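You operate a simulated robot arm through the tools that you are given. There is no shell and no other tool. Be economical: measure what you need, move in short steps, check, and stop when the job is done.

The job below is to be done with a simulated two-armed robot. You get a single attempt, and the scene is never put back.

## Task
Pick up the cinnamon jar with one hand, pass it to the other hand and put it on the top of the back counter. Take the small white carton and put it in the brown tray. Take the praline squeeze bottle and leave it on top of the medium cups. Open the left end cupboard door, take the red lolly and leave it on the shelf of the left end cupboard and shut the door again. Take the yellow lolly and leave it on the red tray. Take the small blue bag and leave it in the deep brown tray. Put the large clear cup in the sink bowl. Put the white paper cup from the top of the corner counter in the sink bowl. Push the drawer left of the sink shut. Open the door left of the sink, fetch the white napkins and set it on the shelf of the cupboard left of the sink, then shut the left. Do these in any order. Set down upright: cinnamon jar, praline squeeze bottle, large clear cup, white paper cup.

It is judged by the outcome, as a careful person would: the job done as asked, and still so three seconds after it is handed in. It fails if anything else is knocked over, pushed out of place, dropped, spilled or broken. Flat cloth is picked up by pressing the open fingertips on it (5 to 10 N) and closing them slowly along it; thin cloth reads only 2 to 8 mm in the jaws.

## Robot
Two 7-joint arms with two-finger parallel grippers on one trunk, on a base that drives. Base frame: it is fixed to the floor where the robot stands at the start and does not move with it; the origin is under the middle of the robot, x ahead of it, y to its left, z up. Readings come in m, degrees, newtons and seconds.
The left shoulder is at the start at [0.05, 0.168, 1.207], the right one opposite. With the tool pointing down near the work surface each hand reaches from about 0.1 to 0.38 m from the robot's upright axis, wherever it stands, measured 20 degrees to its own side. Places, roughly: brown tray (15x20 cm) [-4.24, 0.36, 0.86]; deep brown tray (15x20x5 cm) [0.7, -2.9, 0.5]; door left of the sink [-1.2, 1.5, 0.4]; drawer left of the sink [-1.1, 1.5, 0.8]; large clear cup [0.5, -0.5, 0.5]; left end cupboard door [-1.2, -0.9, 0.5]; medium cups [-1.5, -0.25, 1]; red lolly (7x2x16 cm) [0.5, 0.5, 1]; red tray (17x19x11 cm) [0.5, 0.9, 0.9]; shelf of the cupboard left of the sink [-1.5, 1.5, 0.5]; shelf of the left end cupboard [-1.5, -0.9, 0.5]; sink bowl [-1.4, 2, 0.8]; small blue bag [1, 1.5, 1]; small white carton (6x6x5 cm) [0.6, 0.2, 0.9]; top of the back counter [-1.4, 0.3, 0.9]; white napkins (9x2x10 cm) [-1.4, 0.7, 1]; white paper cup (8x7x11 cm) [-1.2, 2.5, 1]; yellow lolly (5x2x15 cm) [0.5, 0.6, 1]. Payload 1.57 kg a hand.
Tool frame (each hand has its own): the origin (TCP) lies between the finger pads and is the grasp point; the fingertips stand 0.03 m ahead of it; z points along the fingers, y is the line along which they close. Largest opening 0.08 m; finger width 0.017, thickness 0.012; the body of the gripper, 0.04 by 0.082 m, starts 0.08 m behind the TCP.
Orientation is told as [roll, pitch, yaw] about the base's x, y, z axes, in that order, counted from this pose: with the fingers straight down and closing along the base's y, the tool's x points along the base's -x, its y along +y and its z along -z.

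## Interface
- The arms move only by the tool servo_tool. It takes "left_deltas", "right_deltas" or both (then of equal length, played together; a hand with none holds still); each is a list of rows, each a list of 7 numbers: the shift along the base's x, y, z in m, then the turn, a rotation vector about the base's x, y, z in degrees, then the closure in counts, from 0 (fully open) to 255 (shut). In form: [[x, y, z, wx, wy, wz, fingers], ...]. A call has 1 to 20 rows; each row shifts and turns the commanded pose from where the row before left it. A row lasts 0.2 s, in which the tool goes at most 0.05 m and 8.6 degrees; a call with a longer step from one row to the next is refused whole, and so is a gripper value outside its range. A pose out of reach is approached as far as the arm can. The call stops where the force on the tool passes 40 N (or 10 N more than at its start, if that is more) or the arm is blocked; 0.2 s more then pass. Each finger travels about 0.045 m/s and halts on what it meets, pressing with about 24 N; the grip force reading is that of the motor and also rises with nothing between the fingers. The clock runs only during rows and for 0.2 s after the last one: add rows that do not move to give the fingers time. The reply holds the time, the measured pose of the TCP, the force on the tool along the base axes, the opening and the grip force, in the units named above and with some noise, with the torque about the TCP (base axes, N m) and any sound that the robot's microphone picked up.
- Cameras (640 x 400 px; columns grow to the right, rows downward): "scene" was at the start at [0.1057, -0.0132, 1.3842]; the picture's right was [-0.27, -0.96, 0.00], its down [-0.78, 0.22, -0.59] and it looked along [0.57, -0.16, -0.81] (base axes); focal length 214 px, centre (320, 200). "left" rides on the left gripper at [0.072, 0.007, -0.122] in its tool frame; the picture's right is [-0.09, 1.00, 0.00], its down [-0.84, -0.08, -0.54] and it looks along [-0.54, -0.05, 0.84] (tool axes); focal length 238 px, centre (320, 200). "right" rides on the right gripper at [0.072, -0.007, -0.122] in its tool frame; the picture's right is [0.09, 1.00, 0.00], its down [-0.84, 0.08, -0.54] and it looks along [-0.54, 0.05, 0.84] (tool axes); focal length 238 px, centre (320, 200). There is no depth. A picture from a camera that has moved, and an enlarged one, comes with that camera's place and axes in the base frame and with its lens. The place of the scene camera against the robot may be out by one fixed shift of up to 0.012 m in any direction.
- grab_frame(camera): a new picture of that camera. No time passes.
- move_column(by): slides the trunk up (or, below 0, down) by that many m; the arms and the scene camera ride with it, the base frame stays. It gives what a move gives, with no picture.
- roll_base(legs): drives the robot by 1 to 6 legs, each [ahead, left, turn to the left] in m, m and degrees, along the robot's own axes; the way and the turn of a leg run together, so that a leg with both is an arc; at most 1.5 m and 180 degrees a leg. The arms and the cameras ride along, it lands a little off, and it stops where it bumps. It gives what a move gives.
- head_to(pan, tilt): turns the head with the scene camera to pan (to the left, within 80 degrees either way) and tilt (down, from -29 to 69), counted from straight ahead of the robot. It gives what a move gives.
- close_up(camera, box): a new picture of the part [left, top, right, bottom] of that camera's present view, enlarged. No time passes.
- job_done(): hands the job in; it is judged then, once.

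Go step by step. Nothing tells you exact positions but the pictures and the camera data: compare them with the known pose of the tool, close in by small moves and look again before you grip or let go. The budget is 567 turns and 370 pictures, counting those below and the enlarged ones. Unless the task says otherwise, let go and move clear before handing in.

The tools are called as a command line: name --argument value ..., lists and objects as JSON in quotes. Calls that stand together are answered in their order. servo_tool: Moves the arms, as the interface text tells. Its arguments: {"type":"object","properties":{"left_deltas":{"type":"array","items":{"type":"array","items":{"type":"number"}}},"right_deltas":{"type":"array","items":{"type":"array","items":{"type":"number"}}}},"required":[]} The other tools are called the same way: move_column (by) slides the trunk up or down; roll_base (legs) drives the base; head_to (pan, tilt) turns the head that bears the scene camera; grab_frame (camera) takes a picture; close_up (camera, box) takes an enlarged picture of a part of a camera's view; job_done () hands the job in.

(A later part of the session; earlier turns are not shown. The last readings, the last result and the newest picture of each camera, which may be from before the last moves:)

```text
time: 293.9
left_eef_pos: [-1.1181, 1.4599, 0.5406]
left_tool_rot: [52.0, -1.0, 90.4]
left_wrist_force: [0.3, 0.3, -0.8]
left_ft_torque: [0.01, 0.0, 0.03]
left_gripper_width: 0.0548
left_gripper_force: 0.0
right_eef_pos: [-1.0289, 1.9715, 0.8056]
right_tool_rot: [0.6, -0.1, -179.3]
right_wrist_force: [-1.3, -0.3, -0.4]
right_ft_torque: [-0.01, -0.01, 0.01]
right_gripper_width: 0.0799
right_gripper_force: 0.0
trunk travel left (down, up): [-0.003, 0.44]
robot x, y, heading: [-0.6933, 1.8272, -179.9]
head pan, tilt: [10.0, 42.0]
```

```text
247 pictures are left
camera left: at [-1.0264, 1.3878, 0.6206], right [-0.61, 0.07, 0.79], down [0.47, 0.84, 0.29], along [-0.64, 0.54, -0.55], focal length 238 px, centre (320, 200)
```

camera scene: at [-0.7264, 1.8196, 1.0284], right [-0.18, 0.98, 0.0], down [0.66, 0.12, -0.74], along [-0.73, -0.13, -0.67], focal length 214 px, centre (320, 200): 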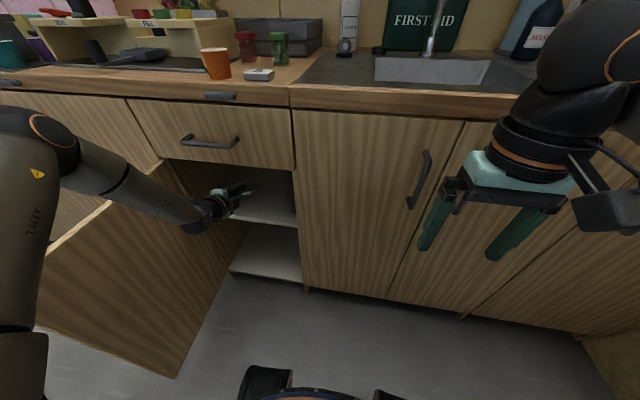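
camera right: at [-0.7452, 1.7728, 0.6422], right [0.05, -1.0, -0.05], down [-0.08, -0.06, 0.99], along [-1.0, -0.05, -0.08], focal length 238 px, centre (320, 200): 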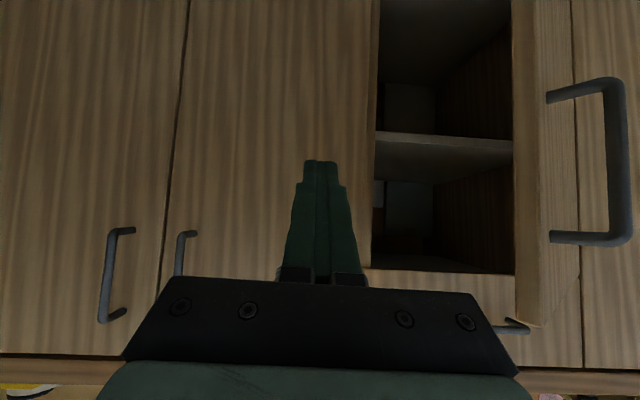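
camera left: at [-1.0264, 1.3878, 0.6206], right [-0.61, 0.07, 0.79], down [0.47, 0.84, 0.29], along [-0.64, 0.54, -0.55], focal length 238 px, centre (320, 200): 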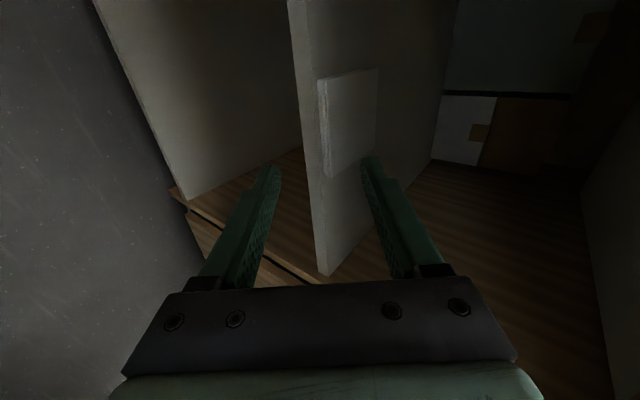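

Napkins lie flat on the shelf. Back straight out, then re-pose: left hand up and fingers-down, right hand pitched forward as a fist for shutting the door.

roll_base --legs '[[-0.37, 0, 0]]'

servo_tool --left_deltas '[[0.01, 0, 0.03, 0, -7.4, 0, 80], [0.01, 0, 0.03, 0, -7.4, 0, 0], [0.01, 0, 0.03, 0, -7.4, 0, 0], [0.01, 0, 0.03, 0, -7.4, 0, 0], [0.01, 0, 0.03, 0, -7.4, 0, 0], [0.01, 0, 0.03, 0, -7.4, 0, 0], [0.01, 0, 0.03, 0, -7.4, 0, 0], [0, 0, 0.02, 0, 0, 8.2, 0], [0, 0, 0.02, 0, 0, 8.2, 0], [0, 0, 0, 0, 0, 8.2, 0], [0, 0, 0, 0, 0, 8.2, 0], [0, 0, 0, 0, 0, 8.2, 0], [0, 0, 0, 0, 0, 8.2, 0], [0, 0, 0, 0, 0, 8.2, 0], [0, 0, 0, 0, 0, 8.2, 0], [0, 0, 0, 0, 0, 8.2, 0], [0, 0, 0, 0, 0, 8.2, 0], [0, 0, 0, 0, 0, 7.5, 0]]' --right_deltas '[[-0.01, -0.01, -0.01, 0, 7.5, 0, 60], [-0.01, -0.01, -0.01, 0, 7.5, 0, 120], [-0.02, -0.01, -0.02, 0, 7.5, 0, 180], [-0.03, -0.01, -0.02, 0, 7.5, 0, 255], [-0.03, 0, -0.02, 0, 7.5, 0, 255], [-0.03, 0, -0.02, 0, 7.5, 0, 255], [-0.03, 0, -0.02, 0, 7.5, 0, 255], [-0.03, 0, -0.02, 0, 0, 0, 255], [-0.03, 0, -0.02, 0, 0, 0, 255], [-0.03, 0, -0.02, 0, 0, 0, 255], [0, 0, 0, 0, 0, 0, 255], [0, 0, 0, 0, 0, 0, 255], [0, 0, 0, 0, 0, 0, 255], [0, 0, 0, 0, 0, 0, 255], [0, 0, 0, 0, 0, 0, 255], [0, 0, 0, 0, 0, 0, 255], [0, 0, 0, 0, 0, 0, 255], [0, 0, 0, 0, 0, 0, 255]]'

grab_frame --camera "scene"

```text
time: 296.2
left_eef_pos: [-0.749, 1.4592, 0.5403]
left_tool_rot: [52.0, -0.9, 90.9]
left_wrist_force: [0.0, 0.3, 0.0]
left_ft_torque: [0.01, 0.02, -0.01]
left_gripper_width: 0.0549
left_gripper_force: 0.1
right_eef_pos: [-0.6617, 1.9713, 0.803]
right_tool_rot: [0.4, 0.0, -179.0]
right_wrist_force: [0.9, 0.9, 0.7]
right_ft_torque: [0.0, 0.01, -0.01]
right_gripper_width: 0.0795
right_gripper_force: 0.0
trunk travel left (down, up): [-0.003, 0.44]
robot x, y, heading: [-0.332, 1.8294, -179.5]
head pan, tilt: [10.0, 42.0]
```

```text
time: 300.1
left_eef_pos: [-0.6872, 1.4489, 0.776]
left_tool_rot: [5.0, 2.5, -178.6]
left_wrist_force: [0.0, -0.1, 0.4]
left_ft_torque: [0.01, -0.02, 0.0]
left_gripper_width: 0.0802
left_gripper_force: 0.0
left hand out of reach, approached as far as the arm can: row 4
right_eef_pos: [-0.9118, 1.9305, 0.6246]
right_tool_rot: [-0.6, -52.5, -178.5]
right_wrist_force: [0.4, -0.3, -0.4]
right_ft_torque: [0.01, -0.01, 0.01]
right_gripper_width: 0.0002
right_gripper_force: 20.8
trunk travel left (down, up): [-0.003, 0.44]
robot x, y, heading: [-0.33, 1.8287, -179.4]
head pan, tilt: [10.0, 42.0]
```

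```text
246 pictures are left
camera scene: at [-0.4572, 1.8207, 1.0284], right [-0.18, 0.98, 0.0], down [0.66, 0.12, -0.74], along [-0.73, -0.14, -0.67], focal length 214 px, centre (320, 200)
```

scene: 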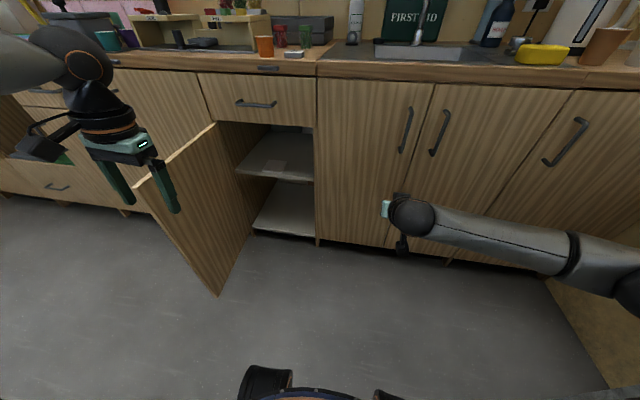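

Raise over the door, strafe to its outer side, then lower the fist.

move_column --by 0.25

roll_base --legs '[[0, 0.8, 0]]'

move_column --by -0.25

head_to --pan -15 --tilt 42

grab_frame --camera "scene"

```text
time: 302.6
left_eef_pos: [-0.6884, 1.4492, 1.027]
left_tool_rot: [5.1, 2.5, -178.9]
left_wrist_force: [-1.0, -0.8, 0.0]
left_ft_torque: [0.0, -0.01, 0.0]
left_gripper_width: 0.0798
left_gripper_force: 0.1
right_eef_pos: [-0.9117, 1.9311, 0.8733]
right_tool_rot: [-0.5, -52.5, -178.4]
right_wrist_force: [0.4, -0.6, 0.0]
right_ft_torque: [-0.01, 0.03, 0.01]
right_gripper_width: 0.0
right_gripper_force: 21.2
trunk travel left (down, up): [-0.253, 0.19]
robot x, y, heading: [-0.3293, 1.8267, -179.4]
head pan, tilt: [10.0, 42.0]
```

```text
time: 310.1
left_eef_pos: [-0.6744, 0.646, 1.0258]
left_tool_rot: [5.0, 2.7, -178.3]
left_wrist_force: [-0.4, -0.1, -0.9]
left_ft_torque: [-0.02, 0.0, 0.0]
left_gripper_width: 0.0799
left_gripper_force: 0.0
right_eef_pos: [-0.902, 1.1257, 0.8744]
right_tool_rot: [-0.7, -52.5, -178.1]
right_wrist_force: [0.1, 0.7, -0.6]
right_ft_torque: [-0.02, 0.02, 0.03]
right_gripper_width: 0.0
right_gripper_force: 21.6
trunk travel left (down, up): [-0.253, 0.19]
robot x, y, heading: [-0.3209, 1.0295, -179.0]
head pan, tilt: [10.0, 42.0]
```

```text
time: 312.6
left_eef_pos: [-0.6755, 0.6465, 0.7755]
left_tool_rot: [5.1, 2.6, -178.3]
left_wrist_force: [-0.3, -0.1, -0.5]
left_ft_torque: [-0.01, -0.01, 0.01]
left_gripper_width: 0.0799
left_gripper_force: 0.1
right_eef_pos: [-0.9025, 1.1244, 0.6244]
right_tool_rot: [-0.6, -52.4, -178.0]
right_wrist_force: [0.4, 0.6, 0.3]
right_ft_torque: [-0.02, 0.01, -0.02]
right_gripper_width: 0.0
right_gripper_force: 20.9
trunk travel left (down, up): [-0.003, 0.44]
robot x, y, heading: [-0.3214, 1.0276, -178.8]
head pan, tilt: [10.0, 42.0]
```

```text
time: 313.5
left_eef_pos: [-0.6737, 0.646, 0.7758]
left_tool_rot: [5.1, 2.6, -178.3]
left_wrist_force: [-0.7, -0.8, -0.1]
left_ft_torque: [0.02, 0.0, 0.02]
left_gripper_width: 0.0802
left_gripper_force: 0.2
right_eef_pos: [-0.9017, 1.1261, 0.6233]
right_tool_rot: [-0.6, -52.5, -178.1]
right_wrist_force: [0.0, 0.0, 0.9]
right_ft_torque: [0.01, -0.01, -0.01]
right_gripper_width: 0.0001
right_gripper_force: 21.3
trunk travel left (down, up): [-0.003, 0.44]
robot x, y, heading: [-0.3215, 1.0292, -179.2]
head pan, tilt: [-15.0, 42.0]
```

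```text
245 pictures are left
camera scene: at [-0.4458, 1.0554, 1.0284], right [0.24, 0.97, 0.0], down [0.65, -0.16, -0.74], along [-0.72, 0.18, -0.67], focal length 214 px, centre (320, 200)
```

scene: 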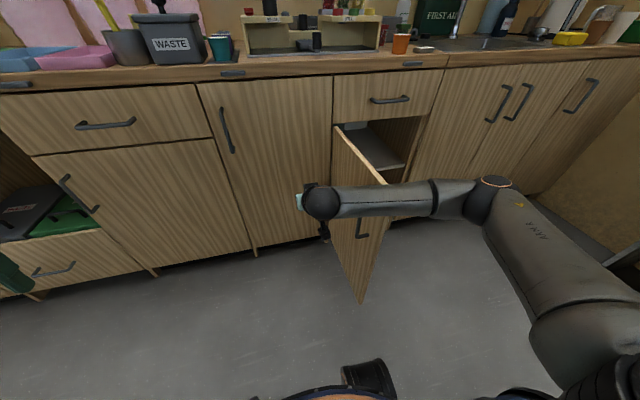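

Strafe right to swing the door, checking.

roll_base --legs '[[0, -0.28, 0]]'

grab_frame --camera "scene"

```text
time: 316.6
left_eef_pos: [-0.6805, 0.926, 0.7754]
left_tool_rot: [5.2, 2.6, -178.4]
left_wrist_force: [0.1, -0.9, -0.2]
left_ft_torque: [-0.01, -0.01, -0.03]
left_gripper_width: 0.0801
left_gripper_force: 0.1
right_eef_pos: [-0.907, 1.4078, 0.6244]
right_tool_rot: [-0.5, -52.5, -178.2]
right_wrist_force: [0.3, -0.2, -0.3]
right_ft_torque: [-0.02, -0.02, 0.02]
right_gripper_width: 0.0002
right_gripper_force: 21.3
trunk travel left (down, up): [-0.003, 0.44]
robot x, y, heading: [-0.3247, 1.3099, -179.3]
head pan, tilt: [-15.0, 42.0]
```

```text
244 pictures are left
camera scene: at [-0.4502, 1.3353, 1.0284], right [0.24, 0.97, 0.0], down [0.65, -0.16, -0.74], along [-0.72, 0.18, -0.67], focal length 214 px, centre (320, 200)
```

scene: 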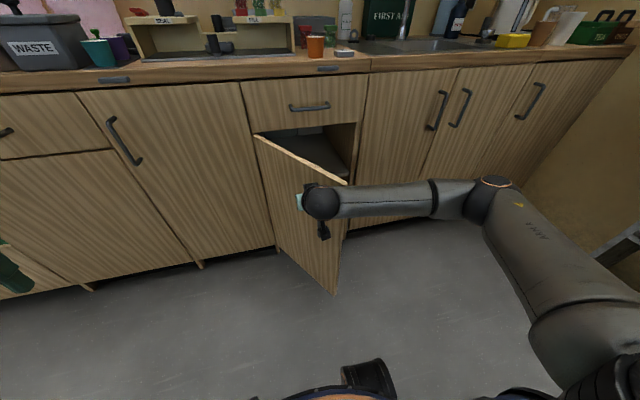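

roll_base --legs '[[0.1, -0.1, 0], [0.1, 0, 0]]'

grab_frame --camera "scene"

```text
time: 318.9
left_eef_pos: [-0.8831, 1.0227, 0.777]
left_tool_rot: [5.1, 2.6, -178.3]
left_wrist_force: [-0.2, 0.8, 0.1]
left_ft_torque: [-0.01, -0.03, -0.01]
left_gripper_width: 0.0799
left_gripper_force: 0.1
right_eef_pos: [-1.1099, 1.5031, 0.6248]
right_tool_rot: [-0.6, -52.5, -178.2]
right_wrist_force: [0.4, 0.6, 0.3]
right_ft_torque: [0.0, 0.0, 0.01]
right_gripper_width: 0.0
right_gripper_force: 21.9
trunk travel left (down, up): [-0.003, 0.44]
robot x, y, heading: [-0.5279, 1.4064, -179.4]
head pan, tilt: [-15.0, 42.0]
```

```text
243 pictures are left
camera scene: at [-0.6526, 1.4319, 1.0284], right [0.24, 0.97, 0.0], down [0.65, -0.16, -0.74], along [-0.72, 0.18, -0.67], focal length 214 px, centre (320, 200)
```

scene: 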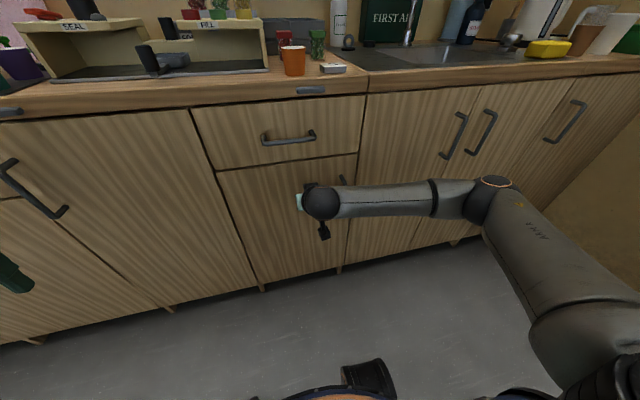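

Nearly shut; final push with the arm.

servo_tool --right_deltas '[[-0.01, 0, 0, 0, 0, 0, 255], [-0.01, 0, 0, 0, 0, 0, 255], [-0.01, 0, 0, 0, 0, 0, 255], [-0.008, 0, 0, 0, 0, 0, 255]]'

roll_base --legs '[[-0.35, 0, 0]]'

grab_frame --camera "scene"

```text
time: 319.7
left_eef_pos: [-0.8824, 1.0242, 0.7772]
left_tool_rot: [5.1, 2.6, -178.5]
left_wrist_force: [0.0, 0.3, 0.2]
left_ft_torque: [-0.01, 0.01, 0.05]
left_gripper_width: 0.0801
left_gripper_force: 0.0
right_eef_pos: [-1.1314, 1.5012, 0.6208]
right_tool_rot: [-0.5, -51.8, -178.1]
right_wrist_force: [10.3, 0.0, 2.8]
right_ft_torque: [-0.03, -0.03, -0.03]
right_gripper_width: 0.0
right_gripper_force: 21.6
trunk travel left (down, up): [-0.003, 0.44]
robot x, y, heading: [-0.524, 1.405, -179.3]
head pan, tilt: [-15.0, 42.0]
stopped in row 4 (right hand): the force on the tool passed its limit at 52 N (the readings are from after the stop); the commanded pose is now the measured one
```

```text
time: 321.9
left_eef_pos: [-0.5324, 1.0285, 0.7766]
left_tool_rot: [5.1, 2.6, -178.4]
left_wrist_force: [-0.6, -0.2, 0.1]
left_ft_torque: [-0.01, 0.0, 0.02]
left_gripper_width: 0.0798
left_gripper_force: 0.0
right_eef_pos: [-0.7837, 1.5067, 0.6223]
right_tool_rot: [-0.6, -51.9, -178.1]
right_wrist_force: [0.3, -0.8, 0.4]
right_ft_torque: [0.0, 0.01, 0.01]
right_gripper_width: 0.0
right_gripper_force: 21.2
trunk travel left (down, up): [-0.003, 0.44]
robot x, y, heading: [-0.1756, 1.4105, -179.1]
head pan, tilt: [-15.0, 42.0]
```

```text
242 pictures are left
camera scene: at [-0.3033, 1.4369, 1.0284], right [0.24, 0.97, 0.0], down [0.65, -0.16, -0.74], along [-0.72, 0.18, -0.67], focal length 214 px, centre (320, 200)
```

scene: 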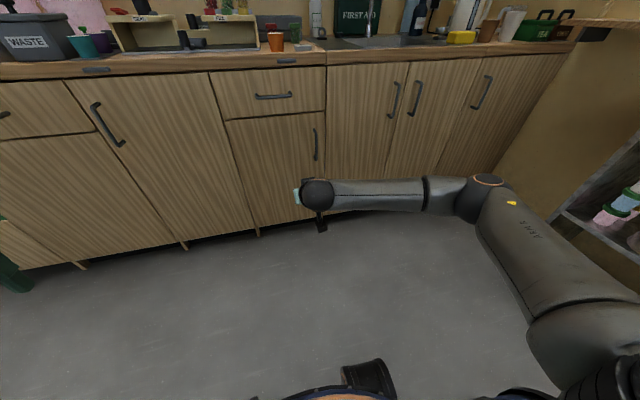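

Drawer and door are shut. Next the white paper cup: reset the right hand, raise the trunk, and look at the sink end.

move_column --by 0.42

servo_tool --right_deltas '[[0.03, 0.01, 0.02, 0, -7.5, 0, 200], [0.03, 0.01, 0.02, 0, -7.5, 0, 150], [0.03, 0.01, 0.02, 0, -7.5, 0, 100], [0.03, 0.01, 0.02, 0, -7.5, 0, 50], [0.03, 0.01, 0.02, 0, -7.5, 0, 0], [0.03, 0.01, 0.02, 0, -7.5, 0, 0], [0.03, 0.01, 0.02, 0, -6.9, 0, 0], [0.03, 0.01, 0.02, 0, 0, 0, 0], [0.03, 0.01, 0.02, 0, 0, 0, 0]]' --left_deltas '[[0, 0, 0, 2.5, 1, 0, 0], [0, 0, 0, 2.5, 1.5, 0, 0], [0, 0, 0, 0, 0, 0, 0], [0, 0, 0, 0, 0, 0, 0], [0, 0, 0, 0, 0, 0, 0], [0, 0, 0, 0, 0, 0, 0], [0, 0, 0, 0, 0, 0, 0], [0, 0, 0, 0, 0, 0, 0], [0, 0, 0, 0, 0, 0, 0]]'

roll_base --legs '[[0.1, -0.75, 0]]'

head_to --pan -10 --tilt 40

grab_frame --camera "scene"

```text
refused: 0.42 is not a number from -0.4 to 0.4
```

```text
time: 323.9
left_eef_pos: [-0.5332, 1.0276, 0.7769]
left_tool_rot: [0.1, 0.3, -178.6]
left_wrist_force: [-0.5, -0.2, -0.1]
left_ft_torque: [0.01, 0.0, 0.03]
left_gripper_width: 0.08
left_gripper_force: 0.0
right_eef_pos: [-0.5133, 1.5965, 0.8001]
right_tool_rot: [0.8, 0.1, -178.8]
right_wrist_force: [-1.0, -0.1, -0.3]
right_ft_torque: [-0.03, 0.0, -0.01]
right_gripper_width: 0.08
right_gripper_force: 0.1
trunk travel left (down, up): [-0.003, 0.44]
robot x, y, heading: [-0.1822, 1.4129, -179.4]
head pan, tilt: [-15.0, 42.0]
```

```text
time: 329.5
left_eef_pos: [-0.6216, 1.6605, 0.7741]
left_tool_rot: [-0.6, -0.3, -178.8]
left_wrist_force: [0.4, 0.3, 0.0]
left_ft_torque: [0.02, -0.01, 0.0]
left_gripper_width: 0.0801
left_gripper_force: 0.1
right_eef_pos: [-0.5997, 2.2216, 0.8216]
right_tool_rot: [-0.3, -3.7, -177.4]
right_wrist_force: [-0.4, -0.5, -0.7]
right_ft_torque: [0.04, -0.03, -0.02]
right_gripper_width: 0.08
right_gripper_force: 0.1
trunk travel left (down, up): [-0.003, 0.44]
robot x, y, heading: [-0.271, 2.0507, -179.3]
head pan, tilt: [-15.0, 42.0]
stopped in leg 1: the robot was blocked; the commanded pose is now the measured one
```

```text
time: 330.2
left_eef_pos: [-0.6224, 1.6593, 0.7736]
left_tool_rot: [-0.8, -0.2, -178.8]
left_wrist_force: [-0.1, -0.3, 0.2]
left_ft_torque: [0.02, 0.01, -0.02]
left_gripper_width: 0.0799
left_gripper_force: 0.1
right_eef_pos: [-0.6006, 2.2201, 0.8222]
right_tool_rot: [-0.4, -3.6, -177.5]
right_wrist_force: [0.2, -0.2, 0.8]
right_ft_torque: [-0.01, -0.02, 0.02]
right_gripper_width: 0.08
right_gripper_force: 0.1
trunk travel left (down, up): [-0.003, 0.44]
robot x, y, heading: [-0.264, 2.0486, -179.2]
head pan, tilt: [-10.0, 40.0]
```

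```text
241 pictures are left
camera scene: at [-0.3918, 2.0575, 1.0324], right [0.16, 0.99, 0.01], down [0.63, -0.09, -0.77], along [-0.76, 0.14, -0.64], focal length 214 px, centre (320, 200)
```

scene: 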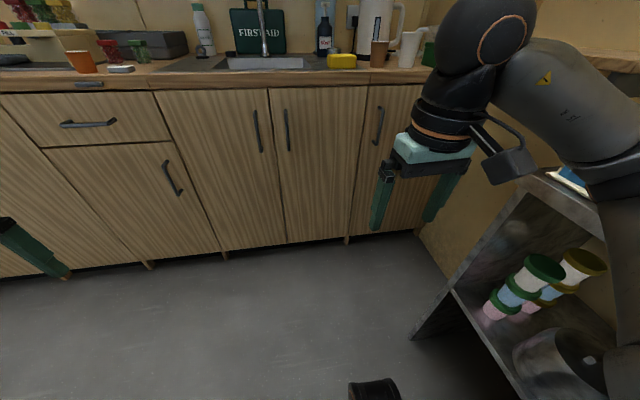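

The trunk move was refused and I bumped the side unit with the right arm. Strafe back and inspect.

roll_base --legs '[[0, 0.15, 0]]'

move_column --by 0.4

head_to --pan -70 --tilt 40

grab_frame --camera "scene"

```text
time: 330.8
left_eef_pos: [-0.6228, 1.6611, 0.7757]
left_tool_rot: [-0.3, 0.0, -178.7]
left_wrist_force: [0.0, 0.1, -0.4]
left_ft_torque: [-0.02, 0.0, 0.02]
left_gripper_width: 0.0802
left_gripper_force: 0.0
right_eef_pos: [-0.6022, 2.2193, 0.8246]
right_tool_rot: [0.0, -4.4, -177.1]
right_wrist_force: [-0.1, 0.1, -0.3]
right_ft_torque: [0.03, -0.01, 0.02]
right_gripper_width: 0.0798
right_gripper_force: 0.1
trunk travel left (down, up): [-0.003, 0.44]
robot x, y, heading: [-0.2675, 2.0451, -179.4]
head pan, tilt: [-10.0, 40.0]
stopped in leg 1: the robot was blocked; the commanded pose is now the measured one
```

```text
time: 334.7
left_eef_pos: [-0.6258, 1.6654, 1.177]
left_tool_rot: [0.3, 0.2, -178.9]
left_wrist_force: [0.7, -0.3, 1.0]
left_ft_torque: [0.01, 0.05, 0.0]
left_gripper_width: 0.0803
left_gripper_force: 0.1
right_eef_pos: [-0.605, 2.2263, 1.2188]
right_tool_rot: [0.6, -3.7, -177.4]
right_wrist_force: [-0.5, -0.1, 0.3]
right_ft_torque: [0.0, -0.03, 0.0]
right_gripper_width: 0.0797
right_gripper_force: 0.1
trunk travel left (down, up): [-0.403, 0.04]
robot x, y, heading: [-0.2715, 2.0457, -179.3]
head pan, tilt: [-10.0, 40.0]
```

```text
time: 336.0
left_eef_pos: [-0.6256, 1.6659, 1.1776]
left_tool_rot: [0.2, 0.1, -178.8]
left_wrist_force: [0.9, -0.3, -0.8]
left_ft_torque: [0.03, 0.0, -0.01]
left_gripper_width: 0.08
left_gripper_force: 0.0
right_eef_pos: [-0.6042, 2.2277, 1.2196]
right_tool_rot: [0.5, -3.7, -177.2]
right_wrist_force: [0.3, 0.1, 0.0]
right_ft_torque: [0.0, -0.01, 0.0]
right_gripper_width: 0.08
right_gripper_force: 0.1
trunk travel left (down, up): [-0.403, 0.04]
robot x, y, heading: [-0.2673, 2.05, -179.5]
head pan, tilt: [-70.0, 40.0]
```

```text
240 pictures are left
camera scene: at [-0.3433, 2.1334, 1.4314], right [0.94, 0.35, 0.0], down [0.23, -0.6, -0.77], along [-0.27, 0.72, -0.64], focal length 214 px, centre (320, 200)
```

scene: 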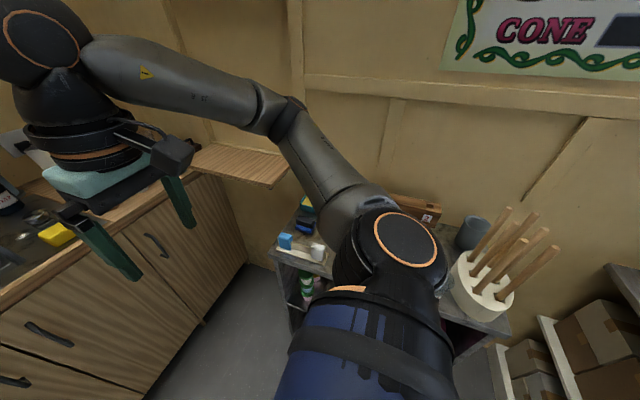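

roll_base --legs '[[0, 0.3, 0]]'

grab_frame --camera "scene"

```text
time: 339.2
left_eef_pos: [-0.6213, 1.3684, 1.1767]
left_tool_rot: [0.1, 0.2, -178.9]
left_wrist_force: [-0.1, -0.1, 0.3]
left_ft_torque: [0.04, -0.01, 0.01]
left_gripper_width: 0.0798
left_gripper_force: 0.0
right_eef_pos: [-0.6012, 1.9288, 1.2207]
right_tool_rot: [0.6, -3.6, -177.3]
right_wrist_force: [0.2, -0.5, 0.1]
right_ft_torque: [0.03, 0.02, 0.01]
right_gripper_width: 0.0801
right_gripper_force: 0.1
trunk travel left (down, up): [-0.403, 0.04]
robot x, y, heading: [-0.2646, 1.7515, -179.5]
head pan, tilt: [-70.0, 40.0]
```

```text
239 pictures are left
camera scene: at [-0.3401, 1.8346, 1.4314], right [0.94, 0.35, 0.0], down [0.23, -0.6, -0.77], along [-0.27, 0.72, -0.64], focal length 214 px, centre (320, 200)
```

scene: 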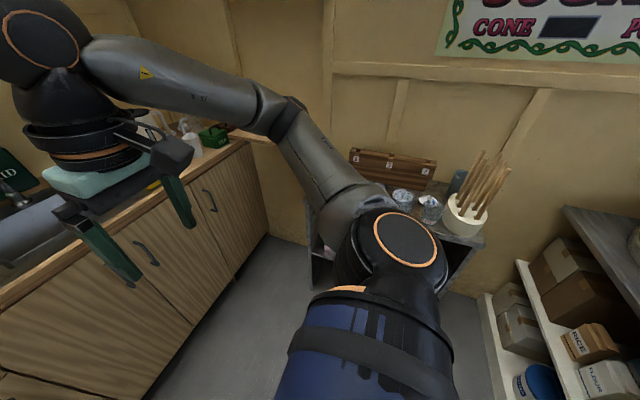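

Turn to face that end to check the side unit.

roll_base --legs '[[0, 0, -85]]'

head_to --pan 10 --tilt 38

grab_frame --camera "scene"

```text
time: 343.2
left_eef_pos: [-0.6772, 2.072, 1.1765]
left_tool_rot: [0.2, 0.1, 96.1]
left_wrist_force: [0.4, -0.1, -0.3]
left_ft_torque: [0.01, -0.01, -0.02]
left_gripper_width: 0.0799
left_gripper_force: 0.1
right_eef_pos: [-0.1155, 2.1003, 1.2193]
right_tool_rot: [0.5, -3.7, 97.7]
right_wrist_force: [-0.3, 0.0, 0.0]
right_ft_torque: [0.04, 0.02, 0.0]
right_gripper_width: 0.08
right_gripper_force: 0.0
trunk travel left (down, up): [-0.403, 0.04]
robot x, y, heading: [-0.2658, 1.7512, 95.7]
head pan, tilt: [-70.0, 40.0]
```

```text
time: 344.7
left_eef_pos: [-0.6772, 2.0731, 1.176]
left_tool_rot: [0.2, 0.2, 96.1]
left_wrist_force: [0.6, -0.1, 0.5]
left_ft_torque: [-0.02, 0.01, -0.03]
left_gripper_width: 0.0801
left_gripper_force: 0.0
right_eef_pos: [-0.1152, 2.0999, 1.219]
right_tool_rot: [0.4, -3.7, 97.7]
right_wrist_force: [0.4, 0.4, 0.2]
right_ft_torque: [-0.01, 0.01, 0.01]
right_gripper_width: 0.08
right_gripper_force: 0.1
trunk travel left (down, up): [-0.403, 0.04]
robot x, y, heading: [-0.2667, 1.7489, 95.5]
head pan, tilt: [10.0, 38.0]
```

```text
238 pictures are left
camera scene: at [-0.2971, 1.8787, 1.4344], right [0.96, 0.27, 0.0], down [0.16, -0.59, -0.79], along [-0.21, 0.76, -0.62], focal length 214 px, centre (320, 200)
```

scene: 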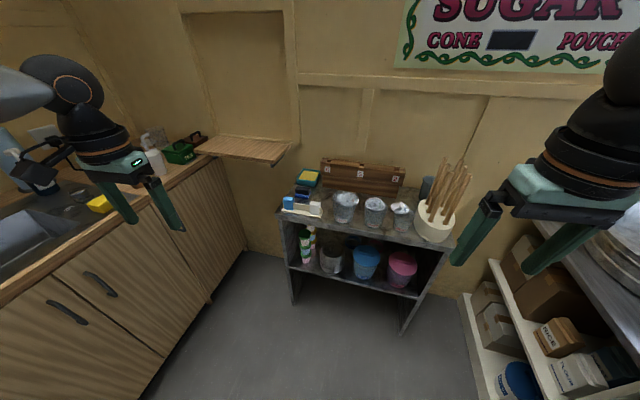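

The side unit looks undisturbed. Zoom on the counter's far end to find the white paper cup.

close_up --camera "scene" --box '[60, 110, 220, 230]'

grab_frame --camera "left"

```text
3.33 times, centred on (140, 170) of scene
camera zoom: at [-0.2971, 1.8787, 1.4344], right [0.96, 0.27, 0.0], down [0.16, -0.59, -0.79], along [-0.21, 0.76, -0.62], focal length 715 px, centre (920, 300)
```

zoom: 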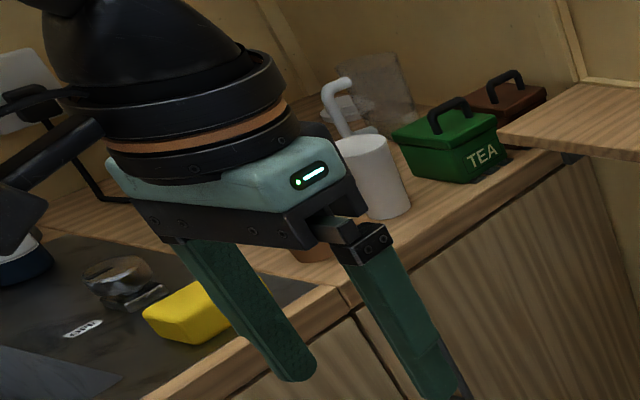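

```text
236 pictures are left
camera left: at [-0.6754, 2.0012, 1.3001], right [-1.0, -0.01, 0.0], down [-0.01, 0.84, 0.54], along [-0.01, 0.54, -0.84], focal length 238 px, centre (320, 200)
```

left: 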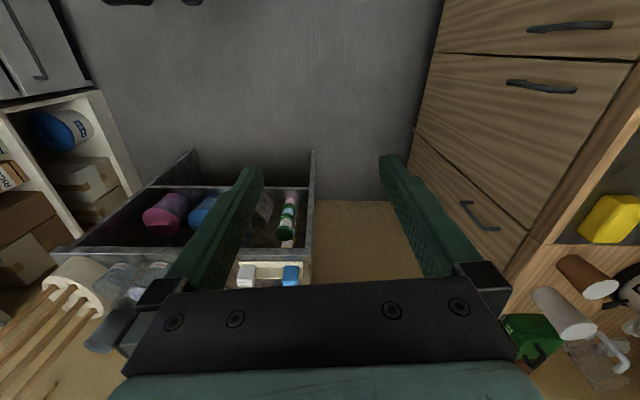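

The white cup is near (-1.22, 2.49). I'll go to about (-0.72, 2.12) facing the counter and look with the right hand camera.

roll_base --legs '[[0, 0, 84], [0.42, -0.36, 0]]'

grab_frame --camera "right"

head_to --pan -30 --tilt 42

grab_frame --camera "scene"

```text
time: 352.1
left_eef_pos: [-1.0428, 1.7278, 1.1772]
left_tool_rot: [0.2, 0.2, -179.0]
left_wrist_force: [-0.4, -0.4, -1.1]
left_ft_torque: [0.01, 0.01, 0.0]
left_gripper_width: 0.0802
left_gripper_force: 0.0
right_eef_pos: [-1.0189, 2.2883, 1.2196]
right_tool_rot: [0.4, -3.7, -177.6]
right_wrist_force: [0.1, 0.9, 0.0]
right_ft_torque: [0.03, 0.01, -0.01]
right_gripper_width: 0.0804
right_gripper_force: 0.0
trunk travel left (down, up): [-0.403, 0.04]
robot x, y, heading: [-0.6828, 2.1062, -179.6]
head pan, tilt: [10.0, 38.0]
```

```text
235 pictures are left
camera right: at [-0.9408, 2.2986, 1.3364], right [0.13, -0.99, 0.0], down [-0.8, -0.11, 0.6], along [-0.59, -0.08, -0.8], focal length 238 px, centre (320, 200)
```

right: 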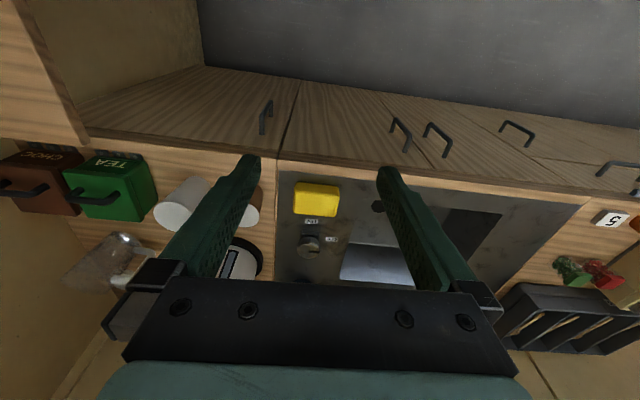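

```text
time: 353.1
left_eef_pos: [-1.0417, 1.7272, 1.1764]
left_tool_rot: [0.3, 0.2, -179.1]
left_wrist_force: [0.1, -0.2, -0.1]
left_ft_torque: [-0.03, -0.02, -0.01]
left_gripper_width: 0.0798
left_gripper_force: 0.1
right_eef_pos: [-1.0201, 2.2882, 1.2194]
right_tool_rot: [0.5, -3.7, -177.5]
right_wrist_force: [0.1, 0.5, 0.3]
right_ft_torque: [-0.01, -0.01, 0.01]
right_gripper_width: 0.0801
right_gripper_force: 0.0
trunk travel left (down, up): [-0.403, 0.04]
robot x, y, heading: [-0.6851, 2.1051, -179.7]
head pan, tilt: [-30.0, 42.0]
```

```text
234 pictures are left
camera scene: at [-0.8011, 2.155, 1.4284], right [0.49, 0.87, 0.0], down [0.58, -0.33, -0.74], along [-0.65, 0.37, -0.67], focal length 214 px, centre (320, 200)
```

scene: 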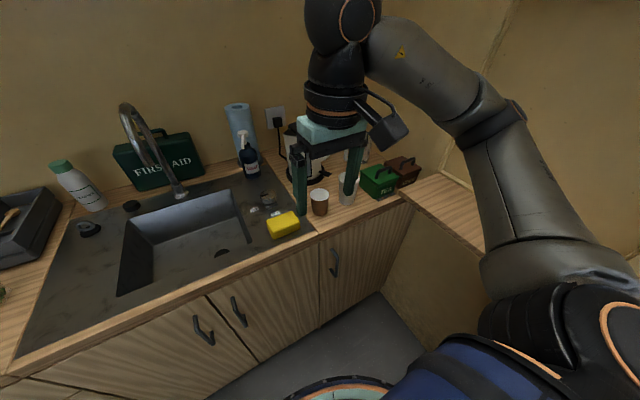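

White cup at ≈(-1.25, 2.52), brown cup 12 cm to its left. Move the right hand closer for a better view.

servo_tool --right_deltas '[[-0.02, 0.03, 0, 0, -3.7, 0, 0], [-0.02, 0.03, 0, 0, 0, -2, 0], [-0.03, 0.03, 0, 0, 0, 0, 0], [-0.03, 0.03, 0, 0, 0, 0, 0], [-0.02, 0.03, 0, 0, 0, 0, 0], [0, 0, 0, 0, 0, 0, 0]]'

grab_frame --camera "right"

```text
time: 354.5
left_eef_pos: [-1.0419, 1.7265, 1.1765]
left_tool_rot: [0.2, 0.2, -179.0]
left_wrist_force: [-0.4, 0.8, -1.1]
left_ft_torque: [0.0, 0.02, 0.02]
left_gripper_width: 0.0799
left_gripper_force: 0.0
right_eef_pos: [-1.138, 2.4387, 1.2198]
right_tool_rot: [0.7, 0.0, -179.6]
right_wrist_force: [0.4, 0.1, -0.1]
right_ft_torque: [-0.03, 0.03, 0.0]
right_gripper_width: 0.0802
right_gripper_force: 0.1
trunk travel left (down, up): [-0.403, 0.04]
robot x, y, heading: [-0.6892, 2.1076, -179.5]
head pan, tilt: [-30.0, 42.0]
```

```text
233 pictures are left
camera right: at [-1.0672, 2.4469, 1.3419], right [0.1, -0.99, 0.01], down [-0.84, -0.08, 0.54], along [-0.54, -0.06, -0.84], focal length 238 px, centre (320, 200)
```

right: 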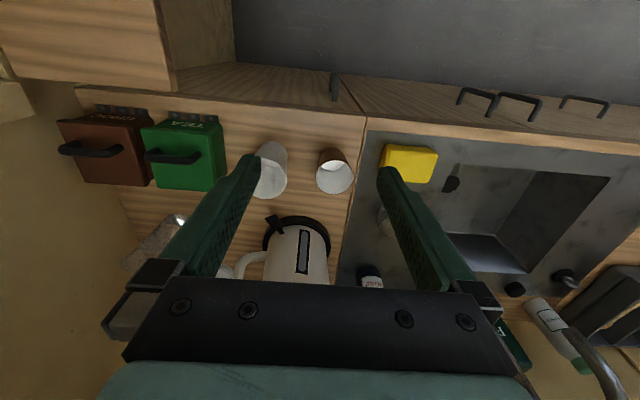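

I'll pinch the cup's near (+x) rim: rotate the right hand −90° so fingers close along x, one finger inside the cup.

servo_tool --right_deltas '[[0, 0, 0, 0, 0, -8.2, 0], [0, 0, 0, 0, 0, -8.2, 0], [0, 0, 0, 0, 0, -8.2, 0], [0, 0, 0, 0, 0, -8.2, 0], [0, 0, 0, 0, 0, -8.2, 0], [0, 0, 0, 0, 0, -8.2, 0], [0, 0, 0, 0, 0, -8.2, 0], [0, 0, 0, 0, 0, -8.2, 0], [0, 0, 0, 0, 0, -8.2, 0], [0, 0, 0, 0, 0, -8.2, 0], [0, 0, 0, 0, 0, -8.2, 0], [-0.02, 0, 0, 0, 0, 0, 0], [-0.03, 0.02, 0, 0, 0, 0, 0], [-0.03, 0.02, -0.02, 0, 0, 0, 0], [0, 0.02, -0.02, 0, 0, 0, 0], [0, 0, -0.02, 0, 0, 0, 0]]'

grab_frame --camera "right"

```text
time: 357.9
left_eef_pos: [-1.0426, 1.7274, 1.1767]
left_tool_rot: [0.2, 0.3, -179.0]
left_wrist_force: [0.6, -0.7, 0.1]
left_ft_torque: [-0.01, 0.01, 0.0]
left_gripper_width: 0.0798
left_gripper_force: 0.0
right_eef_pos: [-1.2201, 2.4973, 1.1592]
right_tool_rot: [0.6, 0.0, 90.3]
right_wrist_force: [0.5, 0.3, -0.1]
right_ft_torque: [0.03, 0.03, -0.01]
right_gripper_width: 0.0799
right_gripper_force: 0.0
trunk travel left (down, up): [-0.403, 0.04]
robot x, y, heading: [-0.683, 2.1089, -179.9]
head pan, tilt: [-30.0, 42.0]
```

```text
232 pictures are left
camera right: at [-1.2116, 2.4253, 1.2813], right [-1.0, -0.1, 0.01], down [-0.07, 0.84, 0.54], along [-0.06, 0.54, -0.84], focal length 238 px, centre (320, 200)
```

right: 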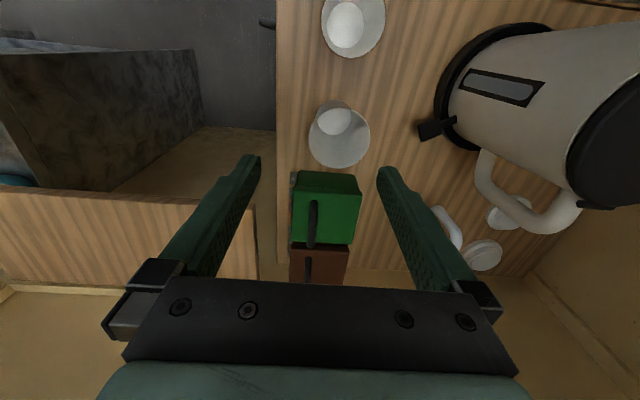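

Cup rim center ≈ (-1.244, 2.507), diameter ≈7 cm. Move over its near rim with 45 mm opening and descend.

servo_tool --right_deltas '[[0.005, 0.005, 0, 0, 0, 0, 112], [0.005, 0.005, -0.02, 0, 0, 0, 112], [0, 0, -0.03, 0, 0, 0, 112], [0, 0, -0.03, 0, 0, 0, 112], [0, 0, -0.02, 0, 0, 0, 112], [0, 0, 0, 0, 0, 0, 112]]'

grab_frame --camera "right"

```text
time: 359.3
left_eef_pos: [-1.0418, 1.7269, 1.1774]
left_tool_rot: [0.2, 0.1, -179.0]
left_wrist_force: [-0.1, 0.0, 0.4]
left_ft_torque: [-0.01, 0.0, -0.03]
left_gripper_width: 0.0802
left_gripper_force: 0.0
right_eef_pos: [-1.2094, 2.5082, 1.0588]
right_tool_rot: [0.7, -0.1, 90.2]
right_wrist_force: [-0.1, -0.5, -0.7]
right_ft_torque: [0.01, -0.04, 0.01]
right_gripper_width: 0.0451
right_gripper_force: 0.1
trunk travel left (down, up): [-0.403, 0.04]
robot x, y, heading: [-0.6816, 2.1099, -179.6]
head pan, tilt: [-30.0, 42.0]
```

```text
231 pictures are left
camera right: at [-1.2016, 2.4351, 1.1816], right [-1.0, -0.1, 0.01], down [-0.07, 0.84, 0.54], along [-0.06, 0.54, -0.84], focal length 238 px, centre (320, 200)
```

right: 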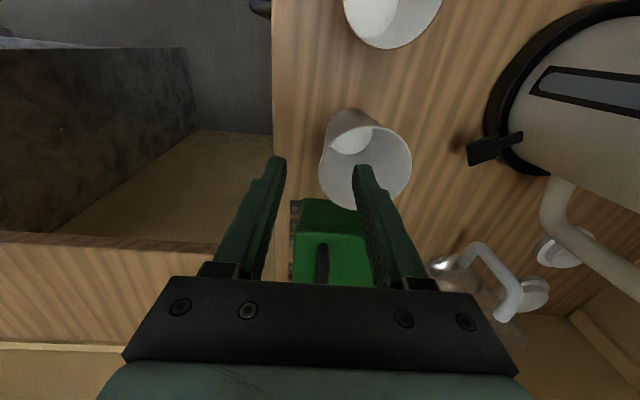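

servo_tool --right_deltas '[[0, 0, -0.02, 0, 0, 0, 112], [0, 0, -0.02, 0, 0, 0, 112], [0, 0, -0.012, 0, 0, 0, 112], [0, 0, 0, 0, 0, 0, 112]]'

grab_frame --camera "right"

```text
time: 360.3
left_eef_pos: [-1.0426, 1.7258, 1.1767]
left_tool_rot: [0.2, 0.2, -179.0]
left_wrist_force: [-0.3, 0.9, 0.5]
left_ft_torque: [0.01, 0.01, 0.02]
left_gripper_width: 0.0798
left_gripper_force: 0.1
right_eef_pos: [-1.2091, 2.5086, 1.0072]
right_tool_rot: [0.7, -0.1, 90.2]
right_wrist_force: [-0.3, 0.6, 0.2]
right_ft_torque: [0.01, 0.0, 0.0]
right_gripper_width: 0.0445
right_gripper_force: 0.1
trunk travel left (down, up): [-0.403, 0.04]
robot x, y, heading: [-0.6858, 2.1082, -179.6]
head pan, tilt: [-30.0, 42.0]
```

```text
230 pictures are left
camera right: at [-1.2013, 2.4357, 1.1295], right [-1.0, -0.1, 0.01], down [-0.07, 0.84, 0.54], along [-0.06, 0.54, -0.84], focal length 238 px, centre (320, 200)
```

right: 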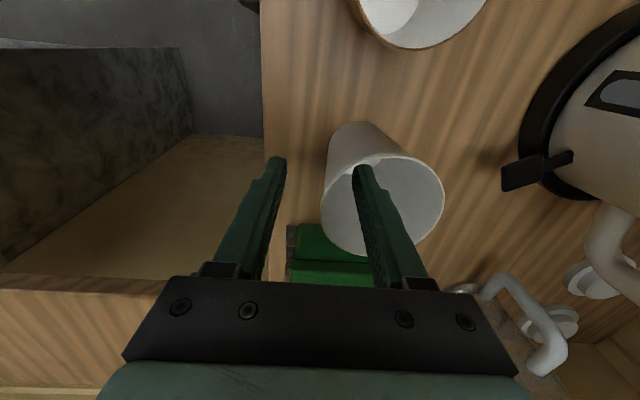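

Inner finger is in the cup. Close on the wall and lift.

servo_tool --right_deltas '[[0, 0, 0, 0, 0, 0, 150], [0, 0, 0, 0, 0, 0, 190], [0, 0, 0, 0, 0, 0, 225], [0, 0, 0, 0, 0, 0, 250], [0, 0, 0, 0, 0, 0, 255], [0, 0, 0, 0, 0, 0, 255]]'

servo_tool --right_deltas '[[0, 0, 0.01, 0, 0, 0, 255], [0, 0, 0.02, 0, 0, 0, 255], [0, 0, 0.03, 0, 0, 0, 255], [0, 0, 0.03, 0, 0, 0, 255], [0, 0, 0, 0, 0, 0, 255]]'

grab_frame --camera "right"

```text
time: 361.7
left_eef_pos: [-1.0427, 1.7274, 1.1772]
left_tool_rot: [0.1, 0.2, -179.0]
left_wrist_force: [0.3, 0.8, 0.8]
left_ft_torque: [-0.01, -0.04, -0.03]
left_gripper_width: 0.0798
left_gripper_force: 0.1
right_eef_pos: [-1.209, 2.5071, 1.0076]
right_tool_rot: [1.0, 0.0, 90.2]
right_wrist_force: [-4.8, 0.9, 8.5]
right_ft_torque: [0.04, 0.84, -0.02]
right_gripper_width: 0.0021
right_gripper_force: 23.4
trunk travel left (down, up): [-0.403, 0.04]
robot x, y, heading: [-0.6873, 2.1085, -179.8]
head pan, tilt: [-30.0, 42.0]
```

```text
time: 362.9
left_eef_pos: [-1.0411, 1.728, 1.1763]
left_tool_rot: [0.2, 0.2, -179.1]
left_wrist_force: [0.4, -0.2, 0.6]
left_ft_torque: [-0.01, 0.01, -0.01]
left_gripper_width: 0.0801
left_gripper_force: 0.1
right_eef_pos: [-1.2091, 2.5088, 1.0977]
right_tool_rot: [0.7, 0.1, 90.3]
right_wrist_force: [-0.2, 1.3, 0.3]
right_ft_torque: [0.0, -0.03, -0.03]
right_gripper_width: 0.0017
right_gripper_force: 23.6
trunk travel left (down, up): [-0.403, 0.04]
robot x, y, heading: [-0.6857, 2.1057, -179.5]
head pan, tilt: [-30.0, 42.0]
```

```text
229 pictures are left
camera right: at [-1.2012, 2.4356, 1.2194], right [-1.0, -0.1, 0.01], down [-0.07, 0.84, 0.54], along [-0.06, 0.54, -0.84], focal length 238 px, centre (320, 200)
```

right: 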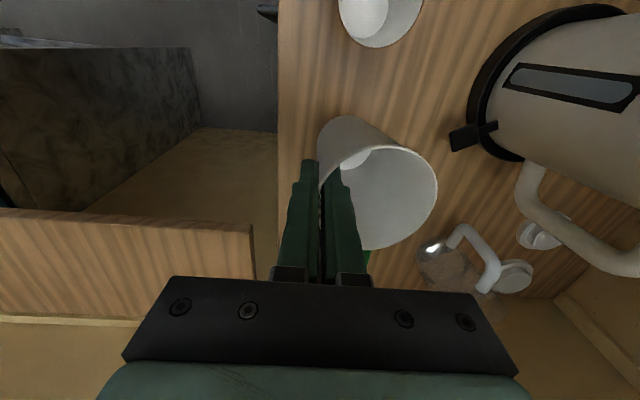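

Cup is held by its rim. Raise it, retract slightly, shift the base left and move in toward the sink.

servo_tool --right_deltas '[[0.02, 0, 0.03, 0, 0, 0, 255], [0.03, 0, 0.03, 0, 0, 0, 255], [0.03, 0, 0.01, 0, 0, 0, 255], [0.0, -0.03, 0, 0, 0, 0, 255], [0.0, -0.04, 0, 0, 0, 0, 255], [0.0, -0.04, 0, 0, 0, 0, 255], [0, -0.04, 0, 0, 0, 0, 255]]'

roll_base --legs '[[0, 0.22, 0], [0.13, 0, 0]]'

grab_frame --camera "right"

head_to --pan 0 --tilt 45

grab_frame --camera "scene"

```text
time: 364.5
left_eef_pos: [-1.0423, 1.7261, 1.1769]
left_tool_rot: [0.1, 0.2, -179.0]
left_wrist_force: [0.1, -0.4, 0.4]
left_ft_torque: [0.02, 0.0, 0.01]
left_gripper_width: 0.08
left_gripper_force: 0.2
right_eef_pos: [-1.129, 2.3552, 1.1677]
right_tool_rot: [0.8, 0.1, 90.2]
right_wrist_force: [0.7, -0.6, -0.6]
right_ft_torque: [0.0, 0.01, -0.01]
right_gripper_width: 0.0017
right_gripper_force: 23.3
trunk travel left (down, up): [-0.403, 0.04]
robot x, y, heading: [-0.6864, 2.1075, -179.6]
head pan, tilt: [-30.0, 42.0]
```

```text
time: 367.9
left_eef_pos: [-1.171, 1.5089, 1.1759]
left_tool_rot: [0.2, 0.3, -179.0]
left_wrist_force: [-0.1, -0.8, -0.1]
left_ft_torque: [0.05, -0.01, -0.01]
left_gripper_width: 0.0801
left_gripper_force: 0.1
right_eef_pos: [-1.2569, 2.1396, 1.1673]
right_tool_rot: [0.7, 0.0, 90.3]
right_wrist_force: [0.3, 0.1, -0.3]
right_ft_torque: [0.02, -0.05, 0.01]
right_gripper_width: 0.0018
right_gripper_force: 23.4
trunk travel left (down, up): [-0.403, 0.04]
robot x, y, heading: [-0.8134, 1.891, -179.3]
head pan, tilt: [-30.0, 42.0]
```

```text
228 pictures are left
camera right: at [-1.2496, 2.0657, 1.2892], right [-1.0, -0.1, 0.01], down [-0.08, 0.84, 0.54], along [-0.06, 0.54, -0.84], focal length 238 px, centre (320, 200)
```

right: 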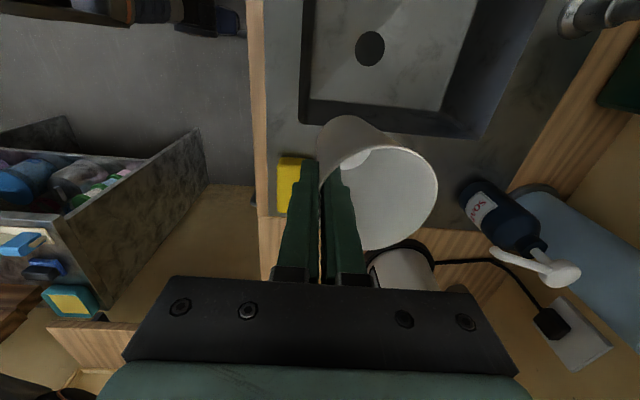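

```text
time: 368.9
left_eef_pos: [-1.1699, 1.5096, 1.1774]
left_tool_rot: [0.3, 0.2, -179.0]
left_wrist_force: [-0.4, 0.5, 0.4]
left_ft_torque: [0.01, 0.01, 0.02]
left_gripper_width: 0.0799
left_gripper_force: 0.1
right_eef_pos: [-1.2553, 2.138, 1.1673]
right_tool_rot: [0.7, 0.0, 90.2]
right_wrist_force: [0.2, 0.2, 0.2]
right_ft_torque: [0.01, 0.02, -0.01]
right_gripper_width: 0.0018
right_gripper_force: 23.4
trunk travel left (down, up): [-0.403, 0.04]
robot x, y, heading: [-0.8136, 1.8889, -179.5]
head pan, tilt: [0.0, 45.0]
```

```text
227 pictures are left
camera scene: at [-0.9377, 1.8949, 1.4241], right [-0.01, 1.0, 0.0], down [0.71, 0.0, -0.71], along [-0.71, 0.0, -0.71], focal length 214 px, centre (320, 200)
```

scene: 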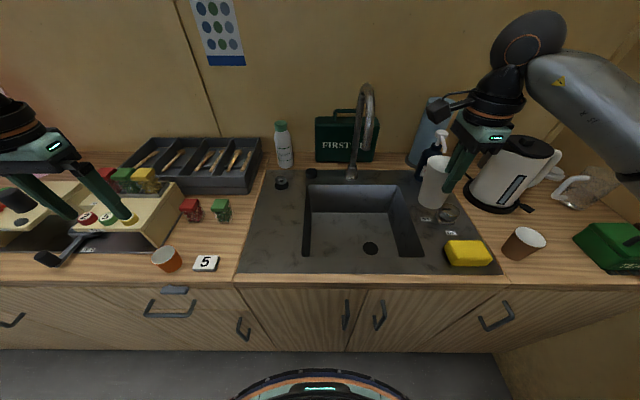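

Bowl spans x −1.52…−1.23, y 1.85…2.18, bottom z≈0.784. Move the cup over its right part and lower.

servo_tool --right_deltas '[[-0.02, -0.01, -0.03, 0, 0, 0, 255], [-0.02, -0.01, -0.03, 0, 0, 0, 255], [-0.02, 0, -0.03, 0, 0, 0, 255], [-0.015, 0, -0.02, 0, 0, 0, 255], [0, 0, 0, 0, 0, 0, 255]]'

grab_frame --camera "right"

grab_frame --camera "scene"

```text
time: 370.1
left_eef_pos: [-1.1704, 1.5087, 1.176]
left_tool_rot: [0.2, 0.2, -179.1]
left_wrist_force: [0.3, 0.3, -0.2]
left_ft_torque: [0.01, 0.03, -0.02]
left_gripper_width: 0.0799
left_gripper_force: 0.1
right_eef_pos: [-1.3324, 2.1179, 1.0566]
right_tool_rot: [0.8, 0.0, 90.3]
right_wrist_force: [0.4, -0.2, 0.5]
right_ft_torque: [0.0, -0.01, 0.01]
right_gripper_width: 0.0016
right_gripper_force: 23.1
trunk travel left (down, up): [-0.403, 0.04]
robot x, y, heading: [-0.8128, 1.8892, -179.6]
head pan, tilt: [0.0, 45.0]
```

```text
226 pictures are left
camera right: at [-1.3235, 2.0455, 1.1794], right [-1.0, -0.1, 0.01], down [-0.07, 0.84, 0.54], along [-0.06, 0.54, -0.84], focal length 238 px, centre (320, 200)
```

right: 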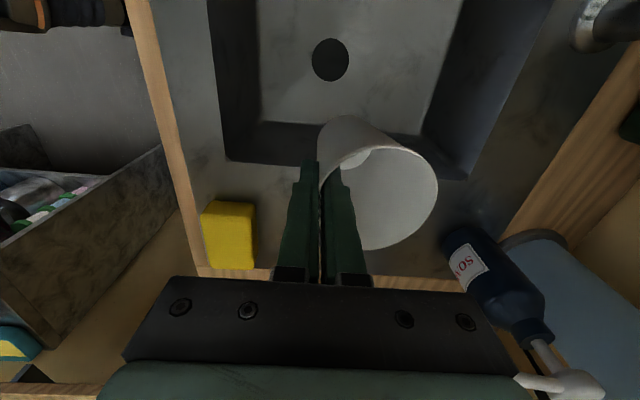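

```text
225 pictures are left
camera scene: at [-0.9375, 1.8949, 1.4241], right [-0.01, 1.0, 0.0], down [0.71, 0.01, -0.71], along [-0.71, -0.01, -0.71], focal length 214 px, centre (320, 200)
```

scene: 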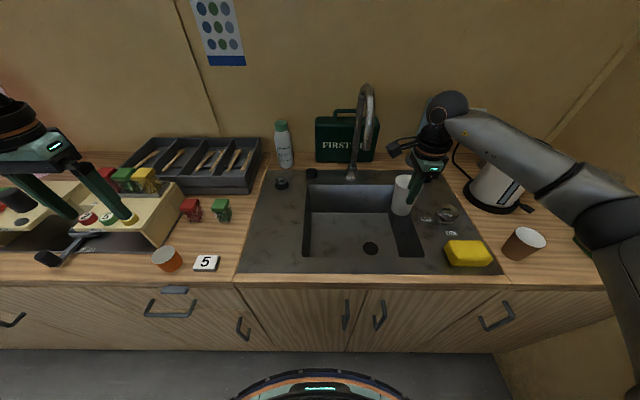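

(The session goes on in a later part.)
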